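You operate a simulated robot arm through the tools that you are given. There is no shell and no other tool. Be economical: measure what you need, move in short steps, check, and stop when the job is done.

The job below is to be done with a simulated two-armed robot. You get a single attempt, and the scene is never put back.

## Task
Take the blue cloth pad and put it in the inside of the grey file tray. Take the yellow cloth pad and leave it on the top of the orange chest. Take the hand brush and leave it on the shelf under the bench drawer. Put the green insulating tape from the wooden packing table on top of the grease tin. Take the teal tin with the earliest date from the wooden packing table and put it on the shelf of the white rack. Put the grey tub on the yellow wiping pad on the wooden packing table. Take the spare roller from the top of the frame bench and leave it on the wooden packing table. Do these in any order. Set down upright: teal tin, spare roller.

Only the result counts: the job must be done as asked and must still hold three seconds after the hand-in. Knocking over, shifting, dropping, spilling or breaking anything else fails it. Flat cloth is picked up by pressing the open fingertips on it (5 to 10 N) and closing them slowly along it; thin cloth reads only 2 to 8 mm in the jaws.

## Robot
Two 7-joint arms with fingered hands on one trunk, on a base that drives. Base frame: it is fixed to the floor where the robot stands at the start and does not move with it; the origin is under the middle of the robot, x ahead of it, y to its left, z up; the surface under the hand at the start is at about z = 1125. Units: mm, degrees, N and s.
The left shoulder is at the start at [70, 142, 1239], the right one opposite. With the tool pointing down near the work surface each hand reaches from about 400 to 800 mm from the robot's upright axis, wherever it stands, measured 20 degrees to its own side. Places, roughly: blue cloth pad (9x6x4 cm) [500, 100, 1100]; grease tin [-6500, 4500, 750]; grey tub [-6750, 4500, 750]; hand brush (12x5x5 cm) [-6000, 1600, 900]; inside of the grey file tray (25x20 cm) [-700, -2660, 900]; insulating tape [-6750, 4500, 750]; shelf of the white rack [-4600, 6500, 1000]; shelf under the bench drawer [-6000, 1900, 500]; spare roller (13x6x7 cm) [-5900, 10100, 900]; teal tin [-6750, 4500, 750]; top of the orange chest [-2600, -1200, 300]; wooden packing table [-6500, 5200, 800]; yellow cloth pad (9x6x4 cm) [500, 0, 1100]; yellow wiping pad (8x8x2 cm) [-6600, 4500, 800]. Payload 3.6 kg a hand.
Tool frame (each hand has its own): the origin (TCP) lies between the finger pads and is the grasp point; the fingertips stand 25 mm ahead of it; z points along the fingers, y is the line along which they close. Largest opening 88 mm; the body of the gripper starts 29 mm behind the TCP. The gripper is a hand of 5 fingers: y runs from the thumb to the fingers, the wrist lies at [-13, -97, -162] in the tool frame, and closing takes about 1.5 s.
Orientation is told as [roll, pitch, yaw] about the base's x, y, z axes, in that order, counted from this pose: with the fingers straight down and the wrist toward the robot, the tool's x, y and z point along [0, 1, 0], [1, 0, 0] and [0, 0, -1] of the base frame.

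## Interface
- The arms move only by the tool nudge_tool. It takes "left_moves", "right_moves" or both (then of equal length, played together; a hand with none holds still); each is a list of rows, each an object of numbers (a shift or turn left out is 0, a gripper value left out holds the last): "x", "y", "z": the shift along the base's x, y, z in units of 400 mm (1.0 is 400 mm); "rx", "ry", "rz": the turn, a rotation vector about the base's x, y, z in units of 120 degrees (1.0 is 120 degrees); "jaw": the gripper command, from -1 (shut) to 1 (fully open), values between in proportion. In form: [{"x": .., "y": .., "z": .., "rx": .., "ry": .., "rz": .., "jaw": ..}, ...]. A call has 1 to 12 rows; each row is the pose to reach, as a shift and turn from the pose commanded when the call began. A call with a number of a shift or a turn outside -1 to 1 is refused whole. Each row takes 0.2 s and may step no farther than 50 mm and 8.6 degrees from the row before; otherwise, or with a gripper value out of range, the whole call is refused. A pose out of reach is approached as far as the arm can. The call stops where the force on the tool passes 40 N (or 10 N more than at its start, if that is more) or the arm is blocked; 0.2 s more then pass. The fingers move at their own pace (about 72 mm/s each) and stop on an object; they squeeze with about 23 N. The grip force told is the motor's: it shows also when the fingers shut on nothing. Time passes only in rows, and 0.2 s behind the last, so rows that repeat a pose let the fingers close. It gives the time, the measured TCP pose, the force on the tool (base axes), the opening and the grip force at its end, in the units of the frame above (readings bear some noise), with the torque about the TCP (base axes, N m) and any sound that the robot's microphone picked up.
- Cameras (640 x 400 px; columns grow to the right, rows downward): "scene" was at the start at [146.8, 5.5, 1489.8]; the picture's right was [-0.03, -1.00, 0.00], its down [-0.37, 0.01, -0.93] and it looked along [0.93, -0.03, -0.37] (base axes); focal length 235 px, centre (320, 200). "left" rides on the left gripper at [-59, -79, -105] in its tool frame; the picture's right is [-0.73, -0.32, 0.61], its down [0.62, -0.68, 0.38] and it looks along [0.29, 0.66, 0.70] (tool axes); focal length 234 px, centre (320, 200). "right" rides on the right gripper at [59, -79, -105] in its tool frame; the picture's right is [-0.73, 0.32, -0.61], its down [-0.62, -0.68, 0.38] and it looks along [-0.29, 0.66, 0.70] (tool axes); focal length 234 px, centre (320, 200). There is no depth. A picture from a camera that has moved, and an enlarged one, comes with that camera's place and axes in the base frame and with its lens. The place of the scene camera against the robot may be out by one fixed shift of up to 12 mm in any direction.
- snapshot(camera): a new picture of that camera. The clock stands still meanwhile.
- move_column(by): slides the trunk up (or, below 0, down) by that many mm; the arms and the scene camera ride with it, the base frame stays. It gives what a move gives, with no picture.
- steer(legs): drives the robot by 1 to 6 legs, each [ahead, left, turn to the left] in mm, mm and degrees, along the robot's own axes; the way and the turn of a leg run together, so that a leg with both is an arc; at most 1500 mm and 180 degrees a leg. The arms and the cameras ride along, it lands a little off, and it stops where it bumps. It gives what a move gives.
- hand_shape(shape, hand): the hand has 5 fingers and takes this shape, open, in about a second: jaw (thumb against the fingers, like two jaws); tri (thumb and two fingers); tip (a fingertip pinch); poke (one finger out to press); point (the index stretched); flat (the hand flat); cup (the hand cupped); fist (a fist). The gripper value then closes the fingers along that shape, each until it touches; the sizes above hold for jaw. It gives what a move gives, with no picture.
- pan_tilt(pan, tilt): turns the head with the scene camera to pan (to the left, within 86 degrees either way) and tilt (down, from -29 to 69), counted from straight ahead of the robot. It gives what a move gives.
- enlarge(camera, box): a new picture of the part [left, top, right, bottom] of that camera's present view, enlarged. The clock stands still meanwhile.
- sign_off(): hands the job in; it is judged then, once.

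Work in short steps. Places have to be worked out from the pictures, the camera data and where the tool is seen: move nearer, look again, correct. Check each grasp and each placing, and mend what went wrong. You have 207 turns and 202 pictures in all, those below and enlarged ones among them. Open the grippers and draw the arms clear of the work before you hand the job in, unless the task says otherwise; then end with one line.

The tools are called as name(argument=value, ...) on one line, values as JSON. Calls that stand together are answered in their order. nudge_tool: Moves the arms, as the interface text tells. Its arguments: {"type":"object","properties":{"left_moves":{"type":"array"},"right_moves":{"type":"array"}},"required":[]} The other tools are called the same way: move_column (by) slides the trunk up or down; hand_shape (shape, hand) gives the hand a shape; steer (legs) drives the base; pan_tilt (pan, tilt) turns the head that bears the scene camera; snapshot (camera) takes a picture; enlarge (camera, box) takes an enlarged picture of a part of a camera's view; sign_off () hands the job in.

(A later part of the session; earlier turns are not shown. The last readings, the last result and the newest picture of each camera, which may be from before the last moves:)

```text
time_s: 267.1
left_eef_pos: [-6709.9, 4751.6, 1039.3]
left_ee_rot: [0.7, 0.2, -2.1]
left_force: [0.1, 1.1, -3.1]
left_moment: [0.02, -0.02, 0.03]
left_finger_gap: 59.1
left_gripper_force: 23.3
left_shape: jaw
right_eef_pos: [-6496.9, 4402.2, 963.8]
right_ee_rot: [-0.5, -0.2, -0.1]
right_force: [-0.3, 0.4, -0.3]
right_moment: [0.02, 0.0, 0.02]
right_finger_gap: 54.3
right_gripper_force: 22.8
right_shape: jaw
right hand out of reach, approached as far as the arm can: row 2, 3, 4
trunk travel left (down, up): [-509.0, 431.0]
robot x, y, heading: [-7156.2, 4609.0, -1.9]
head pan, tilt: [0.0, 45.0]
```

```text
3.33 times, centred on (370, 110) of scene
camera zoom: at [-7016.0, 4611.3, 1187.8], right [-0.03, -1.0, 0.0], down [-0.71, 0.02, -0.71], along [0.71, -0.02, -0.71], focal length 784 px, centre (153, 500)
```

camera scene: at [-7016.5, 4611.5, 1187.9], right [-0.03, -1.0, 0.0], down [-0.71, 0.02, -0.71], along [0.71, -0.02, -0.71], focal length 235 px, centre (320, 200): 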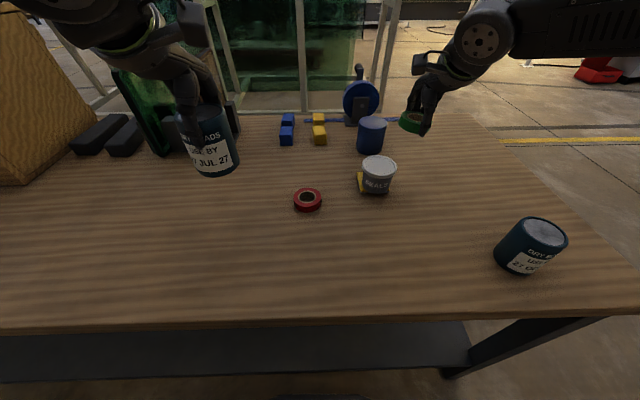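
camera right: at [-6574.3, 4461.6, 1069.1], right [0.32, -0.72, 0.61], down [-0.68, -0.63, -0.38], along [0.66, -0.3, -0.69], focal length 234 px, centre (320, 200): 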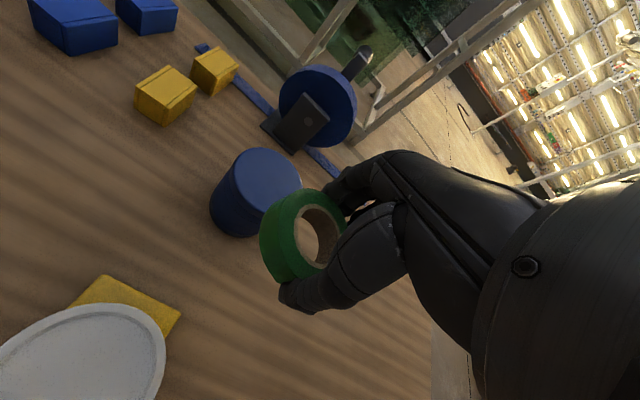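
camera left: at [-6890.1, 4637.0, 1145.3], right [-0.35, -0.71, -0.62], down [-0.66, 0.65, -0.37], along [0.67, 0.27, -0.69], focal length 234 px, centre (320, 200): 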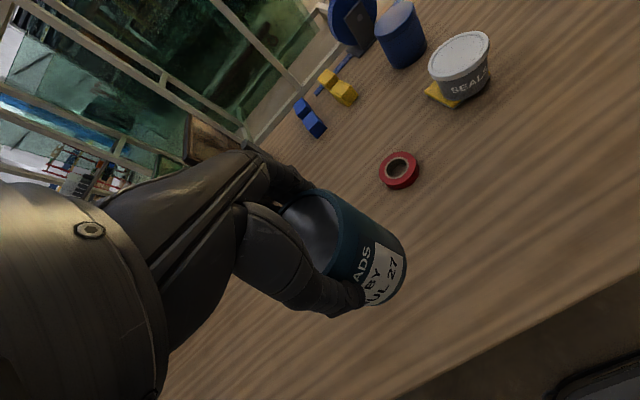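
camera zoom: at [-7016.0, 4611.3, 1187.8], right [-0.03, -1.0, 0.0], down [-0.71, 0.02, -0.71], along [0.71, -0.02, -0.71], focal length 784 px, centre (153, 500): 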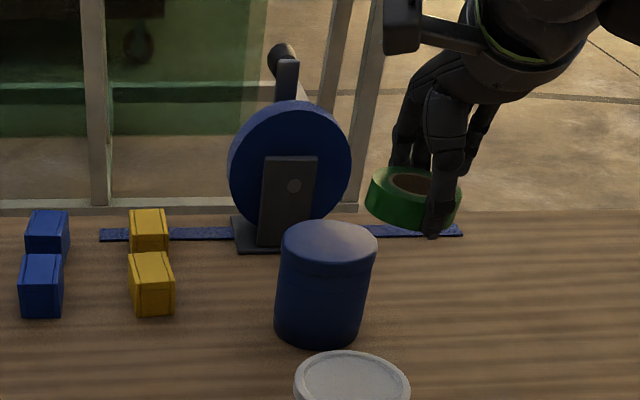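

The right arm stops 90 mm short with the wrist well above the shoulder. I raise the trunk 120 mm and retry.

move_column(by=120)

nudge_tool(right_moves=[{"x": 0.02, "z": -0.1}, {"x": 0.06, "y": 0.02, "z": -0.2}, {"x": 0.12, "y": 0.05, "z": -0.25}, {"x": 0.2, "y": 0.08, "z": -0.25}])

```text
time_s: 268.6
left_eef_pos: [-6710.0, 4751.8, 1159.4]
left_ee_rot: [0.8, 0.2, -2.2]
left_force: [-0.1, 0.1, -2.8]
left_moment: [0.02, 0.0, 0.03]
left_finger_gap: 59.0
left_gripper_force: 22.7
left_shape: jaw
right_eef_pos: [-6496.6, 4404.0, 1084.3]
right_ee_rot: [-0.5, -0.2, 0.0]
right_force: [-0.6, -0.3, -0.9]
right_moment: [0.01, -0.02, 0.0]
right_finger_gap: 54.3
right_gripper_force: 22.5
right_shape: jaw
trunk travel left (down, up): [-629.0, 311.0]
robot x, y, heading: [-7150.8, 4605.0, -2.0]
head pan, tilt: [0.0, 45.0]
```

```text
time_s: 269.6
left_eef_pos: [-6709.3, 4750.3, 1160.4]
left_ee_rot: [0.7, 0.2, -2.2]
left_force: [-0.1, -0.2, -2.4]
left_moment: [0.01, 0.0, 0.02]
left_finger_gap: 59.0
left_gripper_force: 23.5
left_shape: jaw
right_eef_pos: [-6492.1, 4399.0, 989.2]
right_ee_rot: [-0.4, -0.3, -0.1]
right_force: [-0.5, -0.1, -0.5]
right_moment: [0.0, 0.0, -0.03]
right_finger_gap: 54.1
right_gripper_force: 22.8
right_shape: jaw
right hand out of reach, approached as far as the arm can: row 1, 2, 3, 4
trunk travel left (down, up): [-629.0, 311.0]
robot x, y, heading: [-7152.8, 4609.7, -1.8]
head pan, tilt: [0.0, 45.0]
```

The right arm can't get there from this side, so I'll place the tape from the table's front. I strafe out of the lane at safe height, drive around, and turn to face -x.

nudge_tool(right_moves=[{"z": 0.05, "x": -0.05}, {"z": 0.1, "x": -0.1}])

steer(legs=[[-60, 0, 0], [0, -1300, 0], [1420, 40, 0], [0, 0, 180]])

snapshot(camera="scene")

```text
time_s: 270.1
left_eef_pos: [-6710.7, 4750.7, 1159.6]
left_ee_rot: [0.7, 0.1, -2.1]
left_force: [0.4, 1.0, -2.6]
left_moment: [0.0, 0.03, 0.0]
left_finger_gap: 59.3
left_gripper_force: 23.4
left_shape: jaw
right_eef_pos: [-6532.6, 4397.6, 1030.4]
right_ee_rot: [-0.5, -0.3, -0.1]
right_force: [-0.3, 0.4, -1.0]
right_moment: [0.0, -0.02, 0.03]
right_finger_gap: 54.2
right_gripper_force: 23.3
right_shape: jaw
trunk travel left (down, up): [-629.0, 311.0]
robot x, y, heading: [-7154.4, 4607.5, -1.8]
head pan, tilt: [0.0, 45.0]
```

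```text
time_s: 291.3
left_eef_pos: [-6267.9, 3149.5, 1159.3]
left_ee_rot: [0.7, 0.1, 175.1]
left_force: [0.5, -0.6, -1.8]
left_moment: [0.02, 0.02, -0.01]
left_finger_gap: 58.8
left_gripper_force: 22.9
left_shape: jaw
right_eef_pos: [-6426.7, 3511.6, 1029.7]
right_ee_rot: [-0.6, -0.3, 177.1]
right_force: [-0.2, -0.3, 0.4]
right_moment: [-0.01, 0.0, 0.01]
right_finger_gap: 53.9
right_gripper_force: 23.2
right_shape: jaw
trunk travel left (down, up): [-629.0, 311.0]
robot x, y, heading: [-5819.7, 3274.4, 175.3]
head pan, tilt: [0.0, 45.0]
```

```text
60 pictures are left
camera scene: at [-5945.6, 3292.0, 1307.9], right [0.08, 1.0, 0.0], down [0.71, -0.06, -0.71], along [-0.7, 0.06, -0.71], focal length 235 px, centre (320, 200)
```

scene: 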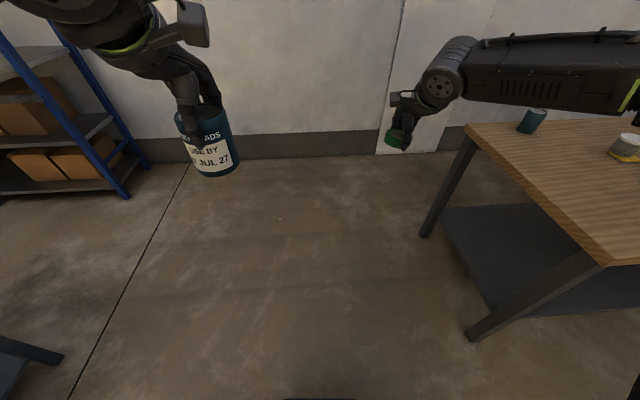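

I straighten to heading 180 and strafe right along the table front to y≈4170, then look.

steer(legs=[[-40, 0, 4.7], [0, -900, 0]])

pan_tilt(pan=-15, tilt=40)

snapshot(camera="scene")

snapshot(camera="right")

```text
time_s: 296.6
left_eef_pos: [-6217.1, 4019.5, 1159.4]
left_ee_rot: [0.8, 0.3, -179.8]
left_force: [1.3, -0.3, -2.9]
left_moment: [0.02, 0.0, 0.01]
left_finger_gap: 58.7
left_gripper_force: 22.9
left_shape: jaw
right_eef_pos: [-6409.6, 4365.1, 1030.0]
right_ee_rot: [-0.4, -0.4, -177.8]
right_force: [0.1, 0.5, 0.3]
right_moment: [-0.02, 0.0, 0.01]
right_finger_gap: 53.4
right_gripper_force: 23.0
right_shape: jaw
trunk travel left (down, up): [-629.0, 311.0]
robot x, y, heading: [-5782.4, 4181.8, -179.6]
head pan, tilt: [0.0, 45.0]
```

```text
time_s: 297.4
left_eef_pos: [-6217.1, 4018.4, 1158.5]
left_ee_rot: [0.7, 0.2, -179.8]
left_force: [0.0, 0.6, -2.0]
left_moment: [0.01, 0.03, 0.03]
left_finger_gap: 58.7
left_gripper_force: 23.0
left_shape: jaw
right_eef_pos: [-6409.0, 4364.4, 1029.6]
right_ee_rot: [-0.5, -0.3, -177.9]
right_force: [-0.2, 0.2, -0.3]
right_moment: [0.04, 0.0, 0.01]
right_finger_gap: 53.4
right_gripper_force: 22.8
right_shape: jaw
trunk travel left (down, up): [-629.0, 311.0]
robot x, y, heading: [-5778.0, 4176.5, -179.6]
head pan, tilt: [-15.0, 40.0]
```

```text
59 pictures are left
camera scene: at [-5909.9, 4209.7, 1315.2], right [0.25, 0.97, 0.0], down [0.62, -0.16, -0.77], along [-0.74, 0.19, -0.64], focal length 235 px, centre (320, 200)
```

scene: 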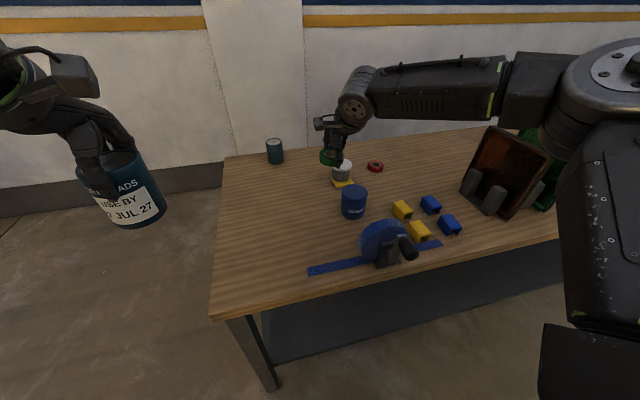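

```text
58 pictures are left
camera right: at [-6325.9, 4307.2, 1134.4], right [-0.35, 0.71, 0.61], down [0.65, 0.65, -0.38], along [-0.67, 0.27, -0.69], focal length 234 px, centre (320, 200)
```

right: 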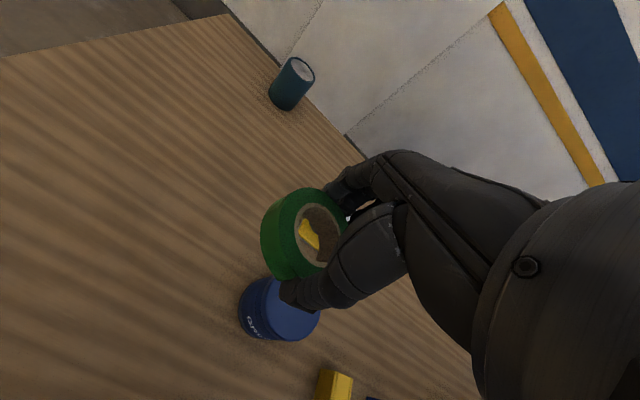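

Grease tin top measured at (-6419,4443), about z 870, agreed by both cameras. I strafe 80 mm right and lower to z≈935.

steer(legs=[[0, -80, 0]])

nudge_tool(right_moves=[{"z": -0.08}, {"z": -0.16}, {"z": -0.235}])

snapshot(camera="right")

enlarge(camera="scene", box=[260, 120, 420, 240])

```text
time_s: 298.4
left_eef_pos: [-6216.9, 4098.8, 1160.8]
left_ee_rot: [0.6, 0.2, -179.8]
left_force: [-0.1, 0.5, -2.5]
left_moment: [0.0, 0.01, 0.01]
left_finger_gap: 58.6
left_gripper_force: 22.6
left_shape: jaw
right_eef_pos: [-6410.0, 4444.8, 1029.9]
right_ee_rot: [-0.5, -0.3, -177.9]
right_force: [0.8, -0.3, -0.3]
right_moment: [0.01, -0.01, 0.01]
right_finger_gap: 53.7
right_gripper_force: 22.6
right_shape: jaw
trunk travel left (down, up): [-629.0, 311.0]
robot x, y, heading: [-5779.5, 4260.9, -179.6]
head pan, tilt: [-15.0, 40.0]
```

```text
time_s: 299.2
left_eef_pos: [-6217.0, 4099.0, 1159.2]
left_ee_rot: [0.8, 0.1, -179.8]
left_force: [0.5, -0.2, -2.5]
left_moment: [0.02, 0.0, -0.02]
left_finger_gap: 58.8
left_gripper_force: 23.4
left_shape: jaw
right_eef_pos: [-6409.7, 4443.6, 933.2]
right_ee_rot: [-0.5, -0.2, -177.9]
right_force: [0.4, 0.4, -0.4]
right_moment: [0.0, -0.03, 0.01]
right_finger_gap: 53.5
right_gripper_force: 23.2
right_shape: jaw
trunk travel left (down, up): [-629.0, 311.0]
robot x, y, heading: [-5779.1, 4259.2, -179.6]
head pan, tilt: [-15.0, 40.0]
```

```text
57 pictures are left
camera right: at [-6326.2, 4386.8, 1038.7], right [-0.35, 0.71, 0.61], down [0.66, 0.65, -0.38], along [-0.67, 0.27, -0.69], focal length 234 px, centre (320, 200)
```

right: 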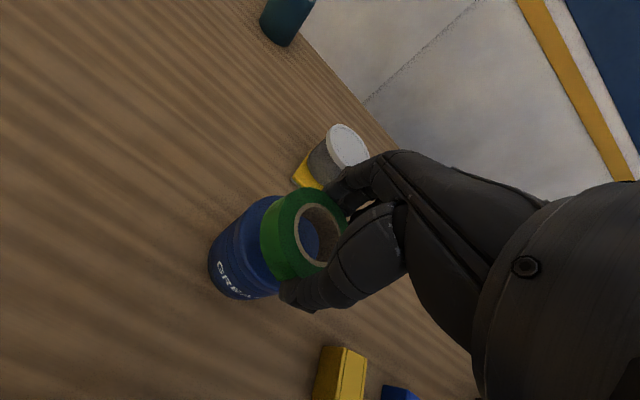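

```text
3.33 times, centred on (340, 180) of scene
camera zoom: at [-5911.2, 4290.0, 1315.1], right [0.25, 0.97, 0.0], down [0.62, -0.16, -0.77], along [-0.74, 0.19, -0.64], focal length 784 px, centre (253, 267)
```

zoom: 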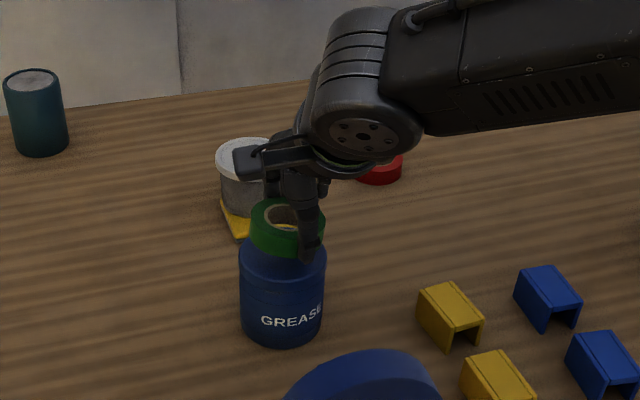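

Tape centre is within about 6 mm of the tin's axis. I shift 7 mm and lower slowly to contact.

nudge_tool(right_moves=[{"x": -0.017, "z": -0.03}, {"x": -0.017, "z": -0.055}, {"x": -0.017, "z": -0.07}, {"x": -0.017, "z": -0.08}, {"x": -0.017, "z": -0.088}])

enlarge(camera="scene", box=[280, 150, 380, 225])

snapshot(camera="right")

```text
time_s: 300.6
left_eef_pos: [-6214.3, 4098.8, 1160.4]
left_ee_rot: [0.7, 0.0, -179.8]
left_force: [-0.8, -0.1, -2.5]
left_moment: [0.0, -0.01, -0.01]
left_finger_gap: 58.9
left_gripper_force: 23.3
left_shape: jaw
right_eef_pos: [-6415.2, 4442.9, 908.5]
right_ee_rot: [-0.3, -1.2, -177.7]
right_force: [5.3, 1.5, 25.3]
right_moment: [-0.11, 0.5, 0.03]
right_finger_gap: 51.8
right_gripper_force: 22.3
right_shape: jaw
trunk travel left (down, up): [-629.0, 311.0]
robot x, y, heading: [-5779.3, 4264.2, -179.7]
head pan, tilt: [-15.0, 40.0]
stopped in row 5 (right hand): the force on the tool passed its limit at 42 N (the readings are from after the stop); the commanded pose is now the measured one
```

```text
5.33 times, centred on (330, 188) of scene
camera zoom: at [-5907.0, 4289.1, 1315.5], right [0.25, 0.97, 0.0], down [0.62, -0.16, -0.77], along [-0.74, 0.19, -0.64], focal length 1254 px, centre (267, 267)
```

zoom: 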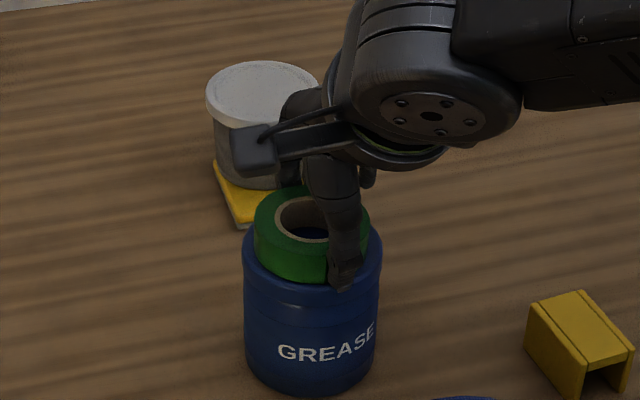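

```text
54 pictures are left
camera right: at [-6331.3, 4386.0, 1011.8], right [-0.34, 0.71, 0.62], down [0.65, 0.65, -0.39], along [-0.68, 0.27, -0.68], focal length 234 px, centre (320, 200)
```

right: 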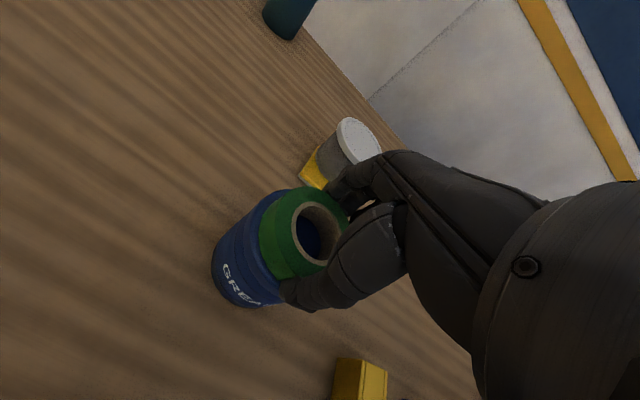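

The tape rests on the lid but about 8 mm toward -x of its centre. I lift 4 mm, shift 7 mm back, and set it down.

nudge_tool(right_moves=[{"z": 0.015}, {"x": 0.018, "z": 0.015}, {"x": 0.018, "z": 0.008}, {"x": 0.018, "z": 0.003}, {"x": 0.018, "z": 0.0}])

nudge_tool(right_moves=[{"z": 0.004, "jaw": 0.3}, {"z": 0.004, "jaw": 0.5}, {"z": 0.004, "jaw": 0.7}, {"z": 0.006, "jaw": 0.9}, {"z": 0.04}, {"z": 0.1}, {"z": 0.2}, {"z": 0.3}])

enlarge(camera="scene", box=[260, 120, 420, 240])

```text
time_s: 301.8
left_eef_pos: [-6213.8, 4097.3, 1162.4]
left_ee_rot: [0.7, -0.1, -179.7]
left_force: [0.3, 0.9, -2.5]
left_moment: [0.0, 0.0, 0.02]
left_finger_gap: 58.7
left_gripper_force: 22.7
left_shape: jaw
right_eef_pos: [-6408.1, 4443.1, 907.6]
right_ee_rot: [-0.3, -1.1, -177.7]
right_force: [-3.7, 1.2, 30.2]
right_moment: [0.02, 1.15, -0.04]
right_finger_gap: 52.9
right_gripper_force: 22.2
right_shape: jaw
trunk travel left (down, up): [-629.0, 311.0]
robot x, y, heading: [-5779.9, 4259.6, -179.4]
head pan, tilt: [-15.0, 40.0]
```

```text
time_s: 303.6
left_eef_pos: [-6217.4, 4098.4, 1159.7]
left_ee_rot: [0.7, 0.2, -179.9]
left_force: [-0.2, -0.9, -1.9]
left_moment: [0.0, 0.01, 0.01]
left_finger_gap: 58.7
left_gripper_force: 23.1
left_shape: jaw
right_eef_pos: [-6409.6, 4442.3, 1023.9]
right_ee_rot: [-0.3, -0.6, -177.8]
right_force: [0.9, 1.1, -0.5]
right_moment: [0.0, 0.04, -0.01]
right_finger_gap: 83.7
right_gripper_force: 0.0
right_shape: jaw
trunk travel left (down, up): [-629.0, 311.0]
robot x, y, heading: [-5781.9, 4259.9, -179.3]
head pan, tilt: [-15.0, 40.0]
```

```text
3.33 times, centred on (340, 180) of scene
camera zoom: at [-5909.9, 4289.2, 1315.2], right [0.25, 0.97, 0.0], down [0.62, -0.16, -0.77], along [-0.74, 0.19, -0.64], focal length 784 px, centre (253, 267)
```

zoom: 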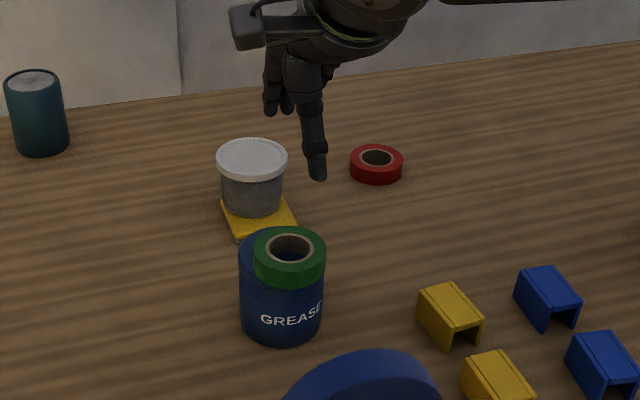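

The tape sits on the grease tin, and the tub on the yellow pad looks right. I back off and turn toward the white rack.

steer(legs=[[-330, 0, 0], [0, 0, -100]])

pan_tilt(pan=-20, tilt=15)

snapshot(camera="scene")

```text
time_s: 310.1
left_eef_pos: [-5528.5, 4722.5, 1159.6]
left_ee_rot: [0.7, 0.2, 79.2]
left_force: [-0.7, -0.5, -2.1]
left_moment: [-0.04, 0.0, 0.02]
left_finger_gap: 58.6
left_gripper_force: 23.0
left_shape: jaw
right_eef_pos: [-5153.6, 4846.8, 1023.4]
right_ee_rot: [-0.4, -0.6, 81.3]
right_force: [-0.2, 0.4, 0.0]
right_moment: [0.01, -0.02, -0.01]
right_finger_gap: 83.8
right_gripper_force: 0.1
right_shape: jaw
trunk travel left (down, up): [-629.0, 311.0]
robot x, y, heading: [-5451.2, 4262.6, 79.6]
head pan, tilt: [-15.0, 40.0]
```

```text
time_s: 311.0
left_eef_pos: [-5528.1, 4722.3, 1159.5]
left_ee_rot: [0.7, 0.2, 79.2]
left_force: [0.6, 0.9, -1.8]
left_moment: [0.0, 0.0, -0.05]
left_finger_gap: 58.7
left_gripper_force: 23.1
left_shape: jaw
right_eef_pos: [-5151.9, 4846.6, 1023.2]
right_ee_rot: [-0.4, -0.7, 81.3]
right_force: [0.4, 0.3, -0.1]
right_moment: [-0.02, -0.03, 0.02]
right_finger_gap: 83.2
right_gripper_force: 0.1
right_shape: jaw
trunk travel left (down, up): [-629.0, 311.0]
robot x, y, heading: [-5450.9, 4267.5, 79.7]
head pan, tilt: [-20.0, 15.0]
```

```text
52 pictures are left
camera scene: at [-5391.2, 4403.0, 1354.7], right [0.86, -0.51, 0.0], down [-0.13, -0.22, -0.97], along [0.49, 0.83, -0.26], focal length 235 px, centre (320, 200)
```

scene: 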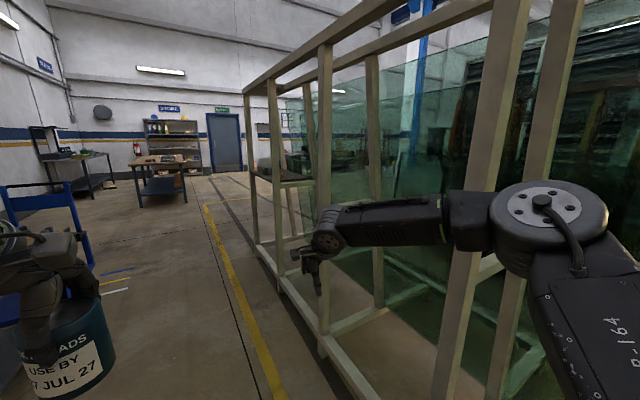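

The rack's shelf is visible at the far end of this frame, around (285,178). I enlarge it.

enlarge(camera="scene", box=[230, 110, 350, 260])

```text
2.67 times, centred on (290, 185) of scene
camera zoom: at [-5391.2, 4403.0, 1354.7], right [0.86, -0.51, 0.0], down [-0.13, -0.22, -0.97], along [0.49, 0.83, -0.26], focal length 627 px, centre (400, 240)
```

zoom: 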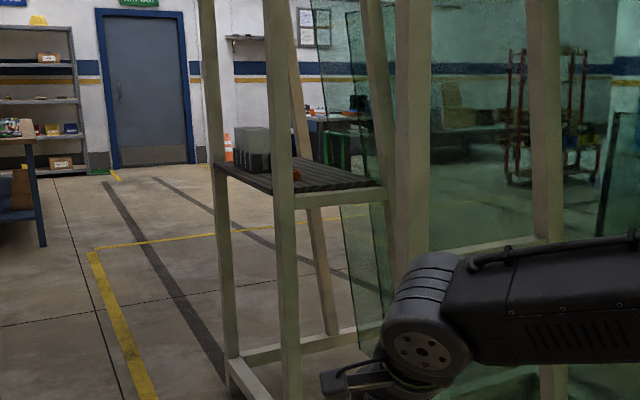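

The shelf is ribbed, open above, with some bottles at its far end. I drive up the corridor to y≈6400 and turn to face it.

steer(legs=[[0, 0, 10.4], [1450, 0, 0], [600, 0, 0], [0, 0, -90]])

pan_tilt(pan=0, tilt=25)

snapshot(camera="scene")

```text
time_s: 324.1
left_eef_pos: [-5186.5, 6708.4, 1159.8]
left_ee_rot: [0.6, 0.0, 38.1]
left_force: [-0.3, -0.2, -2.8]
left_moment: [0.01, -0.02, -0.02]
left_finger_gap: 58.2
left_gripper_force: 23.1
left_shape: jaw
right_eef_pos: [-4829.8, 6558.0, 1028.3]
right_ee_rot: [0.1, -1.0, 41.1]
right_force: [-20.1, -3.7, 7.2]
right_moment: [0.03, 0.15, 0.13]
right_finger_gap: 79.8
right_gripper_force: 0.0
right_shape: jaw
trunk travel left (down, up): [-629.0, 311.0]
robot x, y, heading: [-5421.8, 6312.8, 37.9]
head pan, tilt: [-20.0, 15.0]
stopped in leg 4: the force on the tool passed its limit at 50 N (the readings are from after the stop); the commanded pose is now the measured one
```

```text
time_s: 324.9
left_eef_pos: [-5186.6, 6708.1, 1161.5]
left_ee_rot: [0.6, -0.1, 37.9]
left_force: [0.7, -1.5, -2.7]
left_moment: [-0.01, -0.01, -0.01]
left_finger_gap: 58.0
left_gripper_force: 23.0
left_shape: jaw
right_eef_pos: [-4827.9, 6557.9, 1026.9]
right_ee_rot: [0.0, -0.9, 41.0]
right_force: [-20.7, -1.4, 7.3]
right_moment: [0.1, 0.13, 0.2]
right_finger_gap: 79.0
right_gripper_force: 0.1
right_shape: jaw
trunk travel left (down, up): [-629.0, 311.0]
robot x, y, heading: [-5424.7, 6315.0, 38.3]
head pan, tilt: [0.0, 25.0]
```

```text
50 pictures are left
camera scene: at [-5317.2, 6409.3, 1339.2], right [0.62, -0.79, 0.0], down [-0.33, -0.26, -0.91], along [0.71, 0.56, -0.42], focal length 235 px, centre (320, 200)
```

scene: 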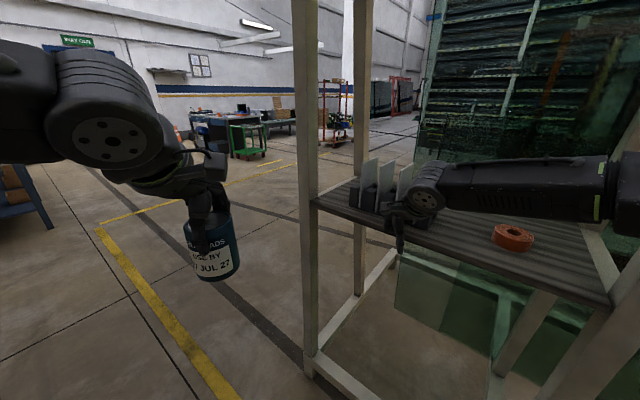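

The right hand touched something at the shelf edge while turning. I pull it straight back in -x and look.

nudge_tool(right_moves=[{"x": -0.05}, {"x": -0.12}, {"x": -0.22, "z": 0.05}, {"x": -0.32, "z": 0.12}])

snapshot(camera="scene")

enlarge(camera="scene", box=[290, 130, 450, 270])

```text
time_s: 325.9
left_eef_pos: [-5181.4, 6708.7, 1158.7]
left_ee_rot: [0.7, 0.3, 37.9]
left_force: [-1.4, 0.4, -1.6]
left_moment: [0.01, 0.01, -0.02]
left_finger_gap: 58.5
left_gripper_force: 23.5
left_shape: jaw
right_eef_pos: [-4952.7, 6557.8, 1073.0]
right_ee_rot: [0.1, -0.8, 40.8]
right_force: [0.1, -0.2, -0.1]
right_moment: [0.01, -0.02, 0.0]
right_finger_gap: 83.6
right_gripper_force: 0.0
right_shape: jaw
trunk travel left (down, up): [-629.0, 311.0]
robot x, y, heading: [-5425.7, 6312.7, 38.3]
head pan, tilt: [0.0, 25.0]
```

```text
49 pictures are left
camera scene: at [-5311.2, 6410.2, 1338.6], right [0.62, -0.79, 0.0], down [-0.33, -0.26, -0.91], along [0.71, 0.56, -0.42], focal length 235 px, centre (320, 200)
```

scene: 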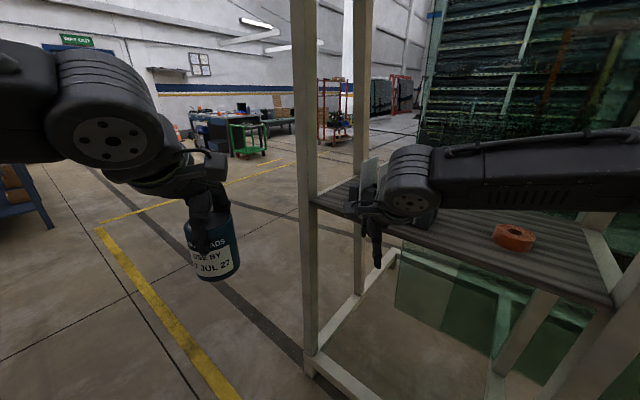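

```text
2.86 times, centred on (370, 200) of scene
camera zoom: at [-5311.2, 6410.2, 1338.6], right [0.62, -0.79, 0.0], down [-0.33, -0.26, -0.91], along [0.71, 0.56, -0.42], focal length 672 px, centre (177, 200)
```

zoom: 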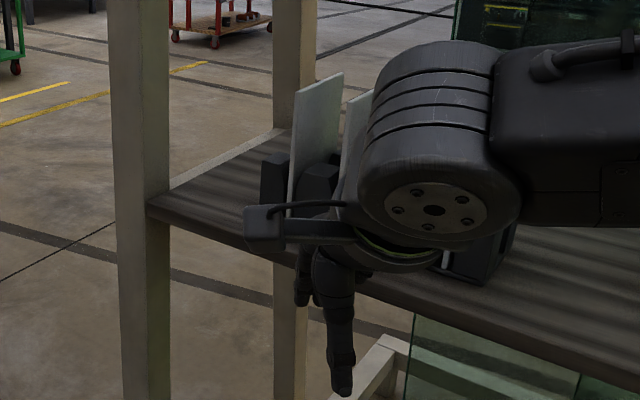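

I see a black holder with plates and an orange roll on the shelf. I finish the turn to heading 0 with the right hand retracted, then look squarely.

steer(legs=[[-60, 0, 0], [0, 0, -38]])

pan_tilt(pan=0, tilt=35)

snapshot(camera="scene")

```text
time_s: 328.7
left_eef_pos: [-5038.9, 6439.4, 1159.0]
left_ee_rot: [0.7, 0.3, 0.4]
left_force: [0.4, -0.2, -2.4]
left_moment: [0.01, 0.03, 0.0]
left_finger_gap: 58.0
left_gripper_force: 22.9
left_shape: jaw
right_eef_pos: [-4948.1, 6181.9, 1073.1]
right_ee_rot: [0.1, -0.6, 3.3]
right_force: [0.2, -0.1, -1.2]
right_moment: [-0.04, 0.01, -0.04]
right_finger_gap: 83.7
right_gripper_force: 0.0
right_shape: jaw
trunk travel left (down, up): [-629.0, 311.0]
robot x, y, heading: [-5472.7, 6275.1, 0.7]
head pan, tilt: [0.0, 25.0]
```

```text
time_s: 329.4
left_eef_pos: [-5038.3, 6439.7, 1159.4]
left_ee_rot: [0.7, 0.2, 0.4]
left_force: [-0.3, 0.4, -3.6]
left_moment: [0.0, 0.0, -0.02]
left_finger_gap: 58.2
left_gripper_force: 22.7
left_shape: jaw
right_eef_pos: [-4948.2, 6181.6, 1072.6]
right_ee_rot: [0.1, -0.6, 3.3]
right_force: [-0.5, 0.3, 0.5]
right_moment: [0.0, 0.02, 0.02]
right_finger_gap: 83.4
right_gripper_force: 0.0
right_shape: jaw
trunk travel left (down, up): [-629.0, 311.0]
robot x, y, heading: [-5474.2, 6273.0, 0.7]
head pan, tilt: [0.0, 35.0]
```

```text
47 pictures are left
camera scene: at [-5331.0, 6286.4, 1322.8], right [0.01, -1.0, 0.0], down [-0.57, -0.01, -0.82], along [0.82, 0.01, -0.57], focal length 235 px, centre (320, 200)
```

scene: 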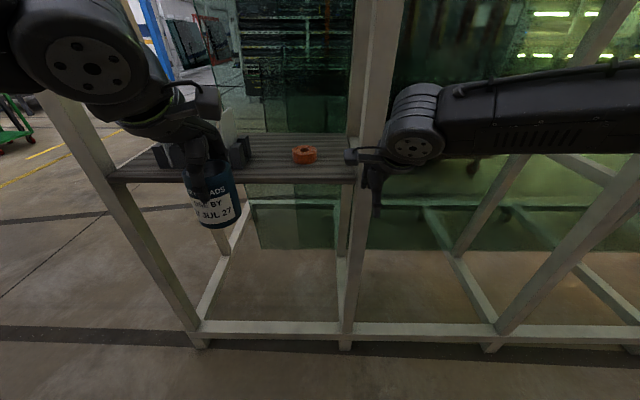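

Shelf top z≈1000 spans x -4770..-4467, y 6199..6863; the orange roll is near (-4640,6337) and the holder starts at y≈6510. A free spot is (-4690,6425). I retract the right arm and drive 190 mm ahead.

nudge_tool(right_moves=[{"x": -0.1, "y": -0.05}, {"x": -0.2, "y": -0.12}, {"x": -0.3, "y": -0.2}, {"x": -0.35, "y": -0.3}])

steer(legs=[[190, 0, 0]])

snapshot(camera="scene")

snapshot(camera="left")

```text
refused: row 3 steps farther than a row can; nothing moved
```

```text
time_s: 330.6
left_eef_pos: [-4930.0, 6440.4, 1158.9]
left_ee_rot: [0.8, 0.0, 0.3]
left_force: [0.1, 0.1, -2.3]
left_moment: [-0.01, 0.01, -0.01]
left_finger_gap: 58.5
left_gripper_force: 22.6
left_shape: jaw
right_eef_pos: [-4841.8, 6184.0, 1074.6]
right_ee_rot: [0.1, -0.9, 3.4]
right_force: [-16.7, -0.9, 3.4]
right_moment: [-0.01, -0.43, -0.22]
right_finger_gap: 81.9
right_gripper_force: 0.0
right_shape: jaw
trunk travel left (down, up): [-629.0, 311.0]
robot x, y, heading: [-5364.4, 6278.0, 0.6]
head pan, tilt: [0.0, 35.0]
stopped in leg 1: the force on the tool passed its limit at 70 N (the readings are from after the stop); the commanded pose is now the measured one
```

```text
46 pictures are left
camera scene: at [-5223.4, 6287.4, 1323.4], right [0.01, -1.0, 0.0], down [-0.57, -0.01, -0.82], along [0.82, 0.01, -0.57], focal length 235 px, centre (320, 200)
```

scene: 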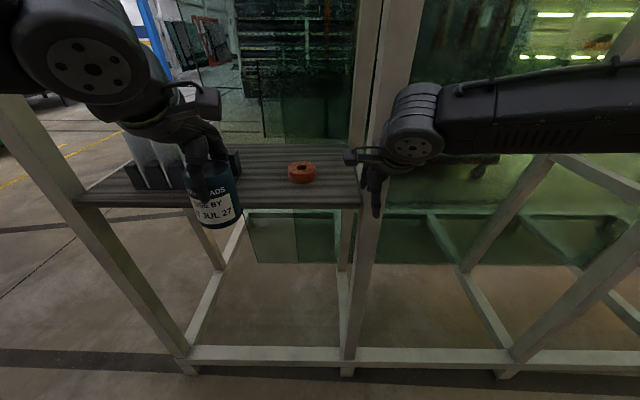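

```text
45 pictures are left
camera left: at [-5008.6, 6379.5, 1265.3], right [-0.32, -0.72, -0.62], down [-0.69, 0.62, -0.37], along [0.65, 0.3, -0.69], focal length 234 px, centre (320, 200)
```

left: 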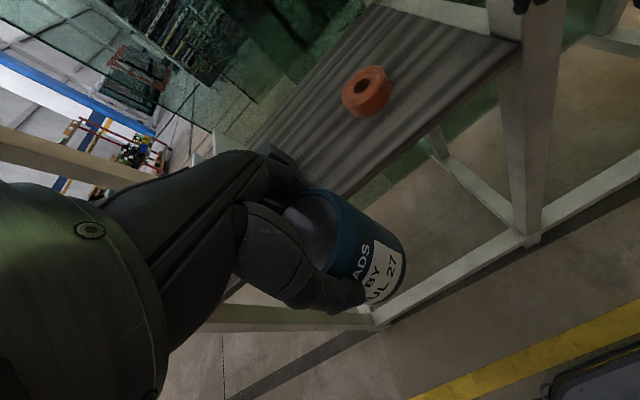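

The refused arm move let the right hand touch the rack post. I back 80 mm, fold the right arm back in allowed steps, then come forward.

steer(legs=[[-80, 0, 0]])

nudge_tool(right_moves=[{"x": -0.1, "y": -0.03}, {"x": -0.2, "y": -0.08}, {"x": -0.28, "y": -0.15}, {"x": -0.33, "y": -0.25}, {"x": -0.35, "y": -0.35}])

snapshot(camera="scene")

```text
time_s: 331.7
left_eef_pos: [-5004.2, 6438.6, 1157.1]
left_ee_rot: [0.8, 0.3, 0.2]
left_force: [-0.4, 0.3, -3.0]
left_moment: [-0.04, 0.0, 0.0]
left_finger_gap: 58.1
left_gripper_force: 23.4
left_shape: jaw
right_eef_pos: [-4917.6, 6182.3, 1072.8]
right_ee_rot: [0.2, -0.5, 3.4]
right_force: [0.9, -0.3, 0.0]
right_moment: [-0.02, -0.01, 0.01]
right_finger_gap: 83.4
right_gripper_force: 0.1
right_shape: jaw
trunk travel left (down, up): [-629.0, 311.0]
robot x, y, heading: [-5441.4, 6277.4, 0.7]
head pan, tilt: [0.0, 35.0]
```

```text
time_s: 332.9
left_eef_pos: [-5006.1, 6437.0, 1158.7]
left_ee_rot: [0.8, 0.2, 0.2]
left_force: [0.0, -1.0, -2.7]
left_moment: [0.03, 0.02, -0.03]
left_finger_gap: 58.2
left_gripper_force: 22.2
left_shape: jaw
right_eef_pos: [-5059.0, 6040.1, 1073.5]
right_ee_rot: [0.4, -0.5, 3.4]
right_force: [-0.6, 0.2, 0.4]
right_moment: [0.0, -0.01, -0.01]
right_finger_gap: 83.3
right_gripper_force: 0.0
right_shape: jaw
trunk travel left (down, up): [-629.0, 311.0]
robot x, y, heading: [-5441.2, 6274.8, 0.5]
head pan, tilt: [0.0, 35.0]
```

```text
44 pictures are left
camera scene: at [-5299.1, 6284.2, 1322.9], right [0.01, -1.0, 0.0], down [-0.57, 0.0, -0.82], along [0.82, 0.01, -0.57], focal length 235 px, centre (320, 200)
```

scene: 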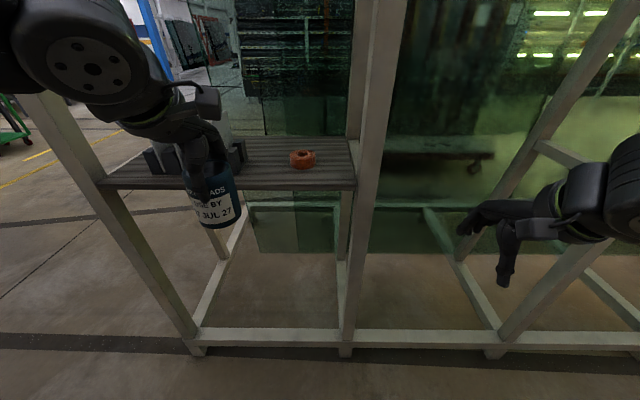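

Right arm is folded. I drive 165 mm ahead, and look with both cameras.

steer(legs=[[165, 0, 0]])

nudge_tool(left_moves=[{"x": 0.1, "y": -0.02}, {"x": 0.2, "y": -0.03}, {"x": 0.3, "y": -0.03}])

snapshot(camera="left")

snapshot(camera="scene")

```text
time_s: 334.3
left_eef_pos: [-4840.9, 6442.4, 1159.4]
left_ee_rot: [0.7, 0.2, 0.3]
left_force: [-0.4, 0.7, -2.6]
left_moment: [-0.04, 0.02, 0.01]
left_finger_gap: 58.5
left_gripper_force: 23.2
left_shape: jaw
right_eef_pos: [-4895.0, 6043.6, 1073.6]
right_ee_rot: [0.3, -0.7, 3.4]
right_force: [-0.1, -0.4, 0.0]
right_moment: [-0.03, -0.03, 0.02]
right_finger_gap: 83.7
right_gripper_force: 0.1
right_shape: jaw
trunk travel left (down, up): [-629.0, 311.0]
robot x, y, heading: [-5274.8, 6278.1, 0.5]
head pan, tilt: [0.0, 35.0]
```

```text
time_s: 335.1
left_eef_pos: [-4720.5, 6429.6, 1157.1]
left_ee_rot: [0.7, 0.4, 0.4]
left_force: [0.7, 1.1, -1.8]
left_moment: [-0.02, 0.02, -0.03]
left_finger_gap: 58.2
left_gripper_force: 23.3
left_shape: jaw
right_eef_pos: [-4893.4, 6044.6, 1072.2]
right_ee_rot: [0.2, -0.5, 3.5]
right_force: [-0.3, 0.5, 0.0]
right_moment: [0.02, 0.01, 0.01]
right_finger_gap: 83.2
right_gripper_force: 0.1
right_shape: jaw
trunk travel left (down, up): [-629.0, 311.0]
robot x, y, heading: [-5274.1, 6279.8, 0.7]
head pan, tilt: [0.0, 35.0]
```

```text
43 pictures are left
camera left: at [-4797.4, 6368.6, 1262.6], right [-0.32, -0.72, -0.61], down [-0.69, 0.62, -0.37], along [0.65, 0.3, -0.7], focal length 234 px, centre (320, 200)
```

left: 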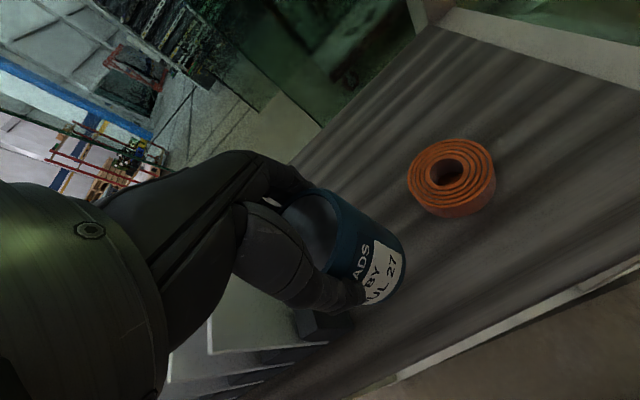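

```text
42 pictures are left
camera scene: at [-5131.8, 6288.8, 1322.5], right [0.01, -1.0, 0.0], down [-0.58, -0.01, -0.82], along [0.82, 0.01, -0.58], focal length 235 px, centre (320, 200)
```

scene: 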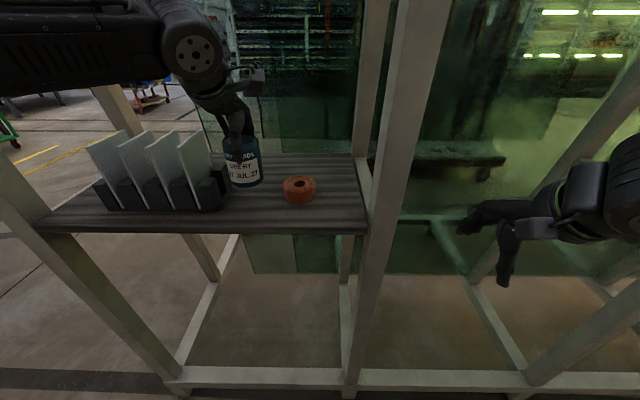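

The tin hovers at (-4720,6430), a clear spot between the roll (37 mm) and the holder (46 mm), 60 mm in from the edge. I lower it here.

nudge_tool(left_moves=[{"x": 0.012, "y": 0.003, "z": -0.06}, {"x": 0.012, "y": 0.003, "z": -0.11}, {"x": 0.012, "y": 0.003, "z": -0.135}, {"x": 0.012, "y": 0.003, "z": -0.15}, {"x": 0.012, "y": 0.003, "z": -0.162}])

enlarge(camera="scene", box=[180, 90, 340, 240])

```text
time_s: 336.3
left_eef_pos: [-4716.4, 6430.1, 1092.9]
left_ee_rot: [0.8, 0.3, 0.3]
left_force: [-0.3, -0.8, -1.6]
left_moment: [0.01, 0.01, 0.05]
left_finger_gap: 58.1
left_gripper_force: 23.4
left_shape: jaw
right_eef_pos: [-4894.9, 6043.5, 1072.6]
right_ee_rot: [0.2, -0.5, 3.4]
right_force: [0.7, 0.6, 0.3]
right_moment: [0.0, 0.01, -0.01]
right_finger_gap: 83.5
right_gripper_force: 0.1
right_shape: jaw
trunk travel left (down, up): [-629.0, 311.0]
robot x, y, heading: [-5275.7, 6279.4, 0.6]
head pan, tilt: [0.0, 35.0]
```

```text
2.67 times, centred on (260, 165) of scene
camera zoom: at [-5134.1, 6288.5, 1322.8], right [0.01, -1.0, 0.0], down [-0.57, -0.01, -0.82], along [0.82, 0.01, -0.57], focal length 627 px, centre (480, 293)
```

zoom: 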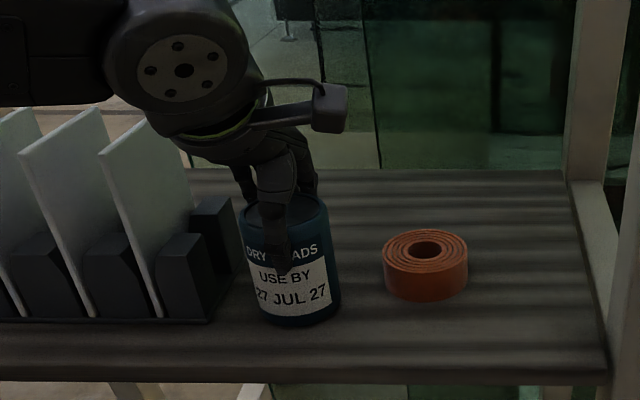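

Nearly down; final slow steps to contact.

nudge_tool(left_moves=[{"z": -0.008}, {"z": -0.015}, {"z": -0.022}, {"z": -0.028}])

```text
time_s: 337.3
left_eef_pos: [-4719.3, 6429.9, 1087.4]
left_ee_rot: [0.7, -0.2, 0.3]
left_force: [5.3, 1.1, 35.1]
left_moment: [0.11, -0.32, 0.01]
left_finger_gap: 56.8
left_gripper_force: 23.0
left_shape: jaw
right_eef_pos: [-4898.3, 6043.7, 1074.7]
right_ee_rot: [0.2, -0.8, 3.4]
right_force: [0.2, 1.6, 0.0]
right_moment: [0.0, -0.01, -0.03]
right_finger_gap: 83.5
right_gripper_force: 0.1
right_shape: jaw
trunk travel left (down, up): [-629.0, 311.0]
robot x, y, heading: [-5274.9, 6280.3, 0.5]
head pan, tilt: [0.0, 35.0]
```

Contact at 1087 (35 N), as expected. I ease up 3 mm, open, and rise straight.

nudge_tool(left_moves=[{"z": 0.009}, {"z": 0.009, "jaw": 0.45}, {"z": 0.009, "jaw": 0.7}, {"z": 0.009, "jaw": 1}, {"z": 0.012, "jaw": 1}, {"z": 0.05}, {"z": 0.12}, {"z": 0.22}, {"z": 0.32}])

enlarge(camera="scene", box=[80, 90, 400, 260])

```text
time_s: 339.3
left_eef_pos: [-4718.7, 6431.6, 1210.2]
left_ee_rot: [0.5, 0.1, 0.3]
left_force: [0.3, 0.6, 1.2]
left_moment: [0.01, -0.02, -0.02]
left_finger_gap: 88.0
left_gripper_force: 0.1
left_shape: jaw
left hand out of reach, approached as far as the arm can: row 9
right_eef_pos: [-4894.6, 6043.2, 1073.4]
right_ee_rot: [0.1, -0.7, 3.5]
right_force: [0.5, -0.4, 1.4]
right_moment: [0.0, 0.02, -0.02]
right_finger_gap: 83.3
right_gripper_force: 0.1
right_shape: jaw
trunk travel left (down, up): [-629.0, 311.0]
robot x, y, heading: [-5278.4, 6277.4, 0.6]
head pan, tilt: [0.0, 35.0]
```

```text
2.00 times, centred on (240, 175) of scene
camera zoom: at [-5134.2, 6288.5, 1322.8], right [0.01, -1.0, 0.0], down [-0.57, -0.01, -0.82], along [0.82, 0.01, -0.57], focal length 470 px, centre (480, 250)
```

zoom: 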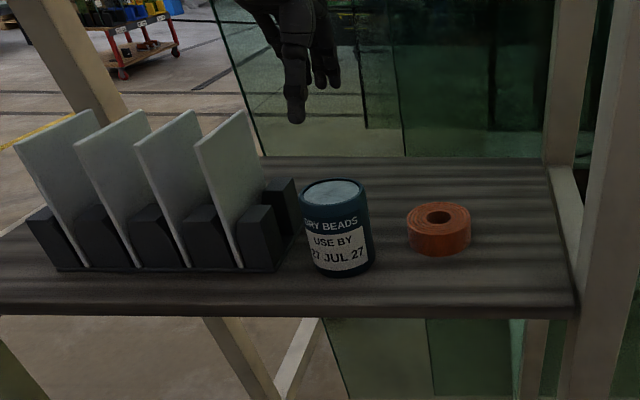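

The tin stands upright on the rack shelf, and the holder is intact. I back off, turn to +y, and look for the frame bench.

steer(legs=[[-300, 0, 0], [0, 0, 90]])

pan_tilt(pan=5, tilt=15)

snapshot(camera="scene")

```text
time_s: 345.2
left_eef_pos: [-5729.8, 6831.3, 1210.4]
left_ee_rot: [0.6, 0.0, 90.4]
left_force: [-1.1, 0.0, 0.4]
left_moment: [-0.04, -0.03, 0.01]
left_finger_gap: 87.9
left_gripper_force: 0.0
left_shape: jaw
right_eef_pos: [-5342.1, 6656.1, 1073.4]
right_ee_rot: [0.2, -0.6, 93.5]
right_force: [-0.1, 0.0, -0.4]
right_moment: [-0.02, 0.01, 0.03]
right_finger_gap: 83.3
right_gripper_force: 0.0
right_shape: jaw
trunk travel left (down, up): [-629.0, 311.0]
robot x, y, heading: [-5574.3, 6274.6, 90.9]
head pan, tilt: [0.0, 35.0]
```

```text
time_s: 346.0
left_eef_pos: [-5730.6, 6830.3, 1210.4]
left_ee_rot: [0.7, 0.1, 90.4]
left_force: [0.0, -0.3, 0.2]
left_moment: [0.0, 0.0, 0.01]
left_finger_gap: 88.0
left_gripper_force: 0.0
left_shape: jaw
right_eef_pos: [-5341.4, 6658.0, 1071.9]
right_ee_rot: [0.2, -0.6, 93.6]
right_force: [0.3, 0.0, -0.3]
right_moment: [0.02, 0.01, 0.0]
right_finger_gap: 83.5
right_gripper_force: 0.1
right_shape: jaw
trunk travel left (down, up): [-629.0, 311.0]
robot x, y, heading: [-5576.7, 6271.4, 90.5]
head pan, tilt: [5.0, 15.0]
```

```text
39 pictures are left
camera scene: at [-5582.4, 6425.2, 1354.7], right [0.99, 0.1, 0.0], down [0.03, -0.26, -0.97], along [-0.1, 0.96, -0.26], focal length 235 px, centre (320, 200)
```

scene: 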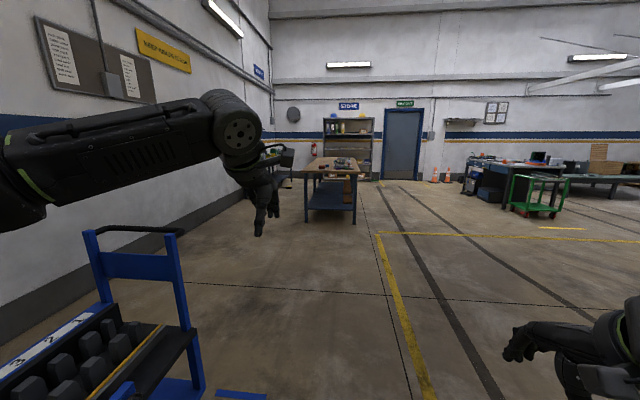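

The frame bench is straight ahead with its front edge near y≈9985. I drive up to y≈9050 and look at its top.

steer(legs=[[1400, 40, 0], [1380, 40, 0]])

pan_tilt(pan=5, tilt=25)

snapshot(camera="scene")

enlarge(camera="scene", box=[200, 130, 420, 280])

```text
time_s: 359.6
left_eef_pos: [-5864.1, 9635.1, 1210.2]
left_ee_rot: [0.5, 0.1, 90.3]
left_force: [-1.1, -0.6, -0.4]
left_moment: [-0.01, 0.02, 0.01]
left_finger_gap: 87.8
left_gripper_force: 0.0
left_shape: jaw
right_eef_pos: [-5477.4, 9460.6, 1072.5]
right_ee_rot: [0.1, -0.6, 93.4]
right_force: [0.0, 0.5, 0.2]
right_moment: [0.0, -0.02, 0.03]
right_finger_gap: 83.4
right_gripper_force: 0.1
right_shape: jaw
trunk travel left (down, up): [-629.0, 311.0]
robot x, y, heading: [-5711.9, 9077.8, 90.6]
head pan, tilt: [5.0, 15.0]
```

```text
time_s: 360.3
left_eef_pos: [-5864.7, 9636.0, 1209.9]
left_ee_rot: [0.5, 0.1, 90.3]
left_force: [-0.8, 0.5, -0.3]
left_moment: [0.01, 0.0, 0.0]
left_finger_gap: 87.9
left_gripper_force: 0.1
left_shape: jaw
right_eef_pos: [-5476.2, 9461.4, 1072.9]
right_ee_rot: [0.3, -0.6, 93.4]
right_force: [-0.1, 0.1, 0.3]
right_moment: [-0.01, -0.02, 0.0]
right_finger_gap: 83.7
right_gripper_force: 0.1
right_shape: jaw
trunk travel left (down, up): [-629.0, 311.0]
robot x, y, heading: [-5710.7, 9077.8, 90.6]
head pan, tilt: [5.0, 25.0]
```

```text
38 pictures are left
camera scene: at [-5716.9, 9228.9, 1338.6], right [1.0, 0.1, 0.0], down [0.04, -0.42, -0.91], along [-0.09, 0.9, -0.42], focal length 235 px, centre (320, 200)
```

scene: 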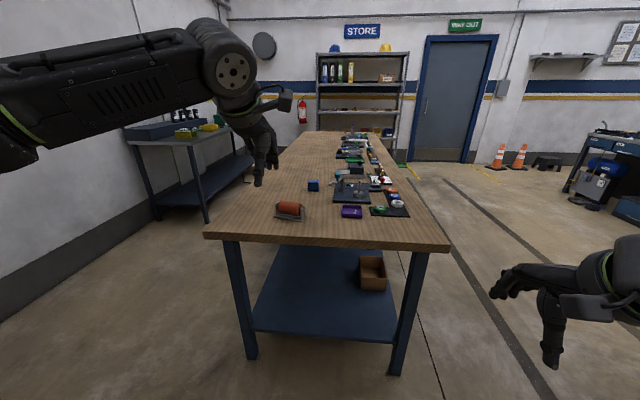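

```text
2.67 times, centred on (310, 205) of scene
camera zoom: at [-5716.9, 9228.9, 1338.6], right [1.0, 0.1, 0.0], down [0.04, -0.42, -0.91], along [-0.09, 0.9, -0.42], focal length 627 px, centre (347, 187)
```

zoom: 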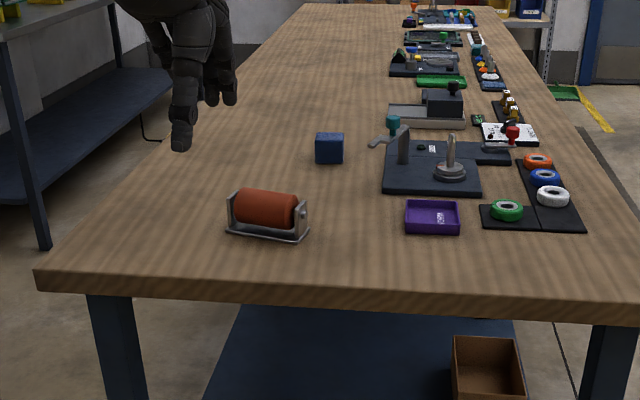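

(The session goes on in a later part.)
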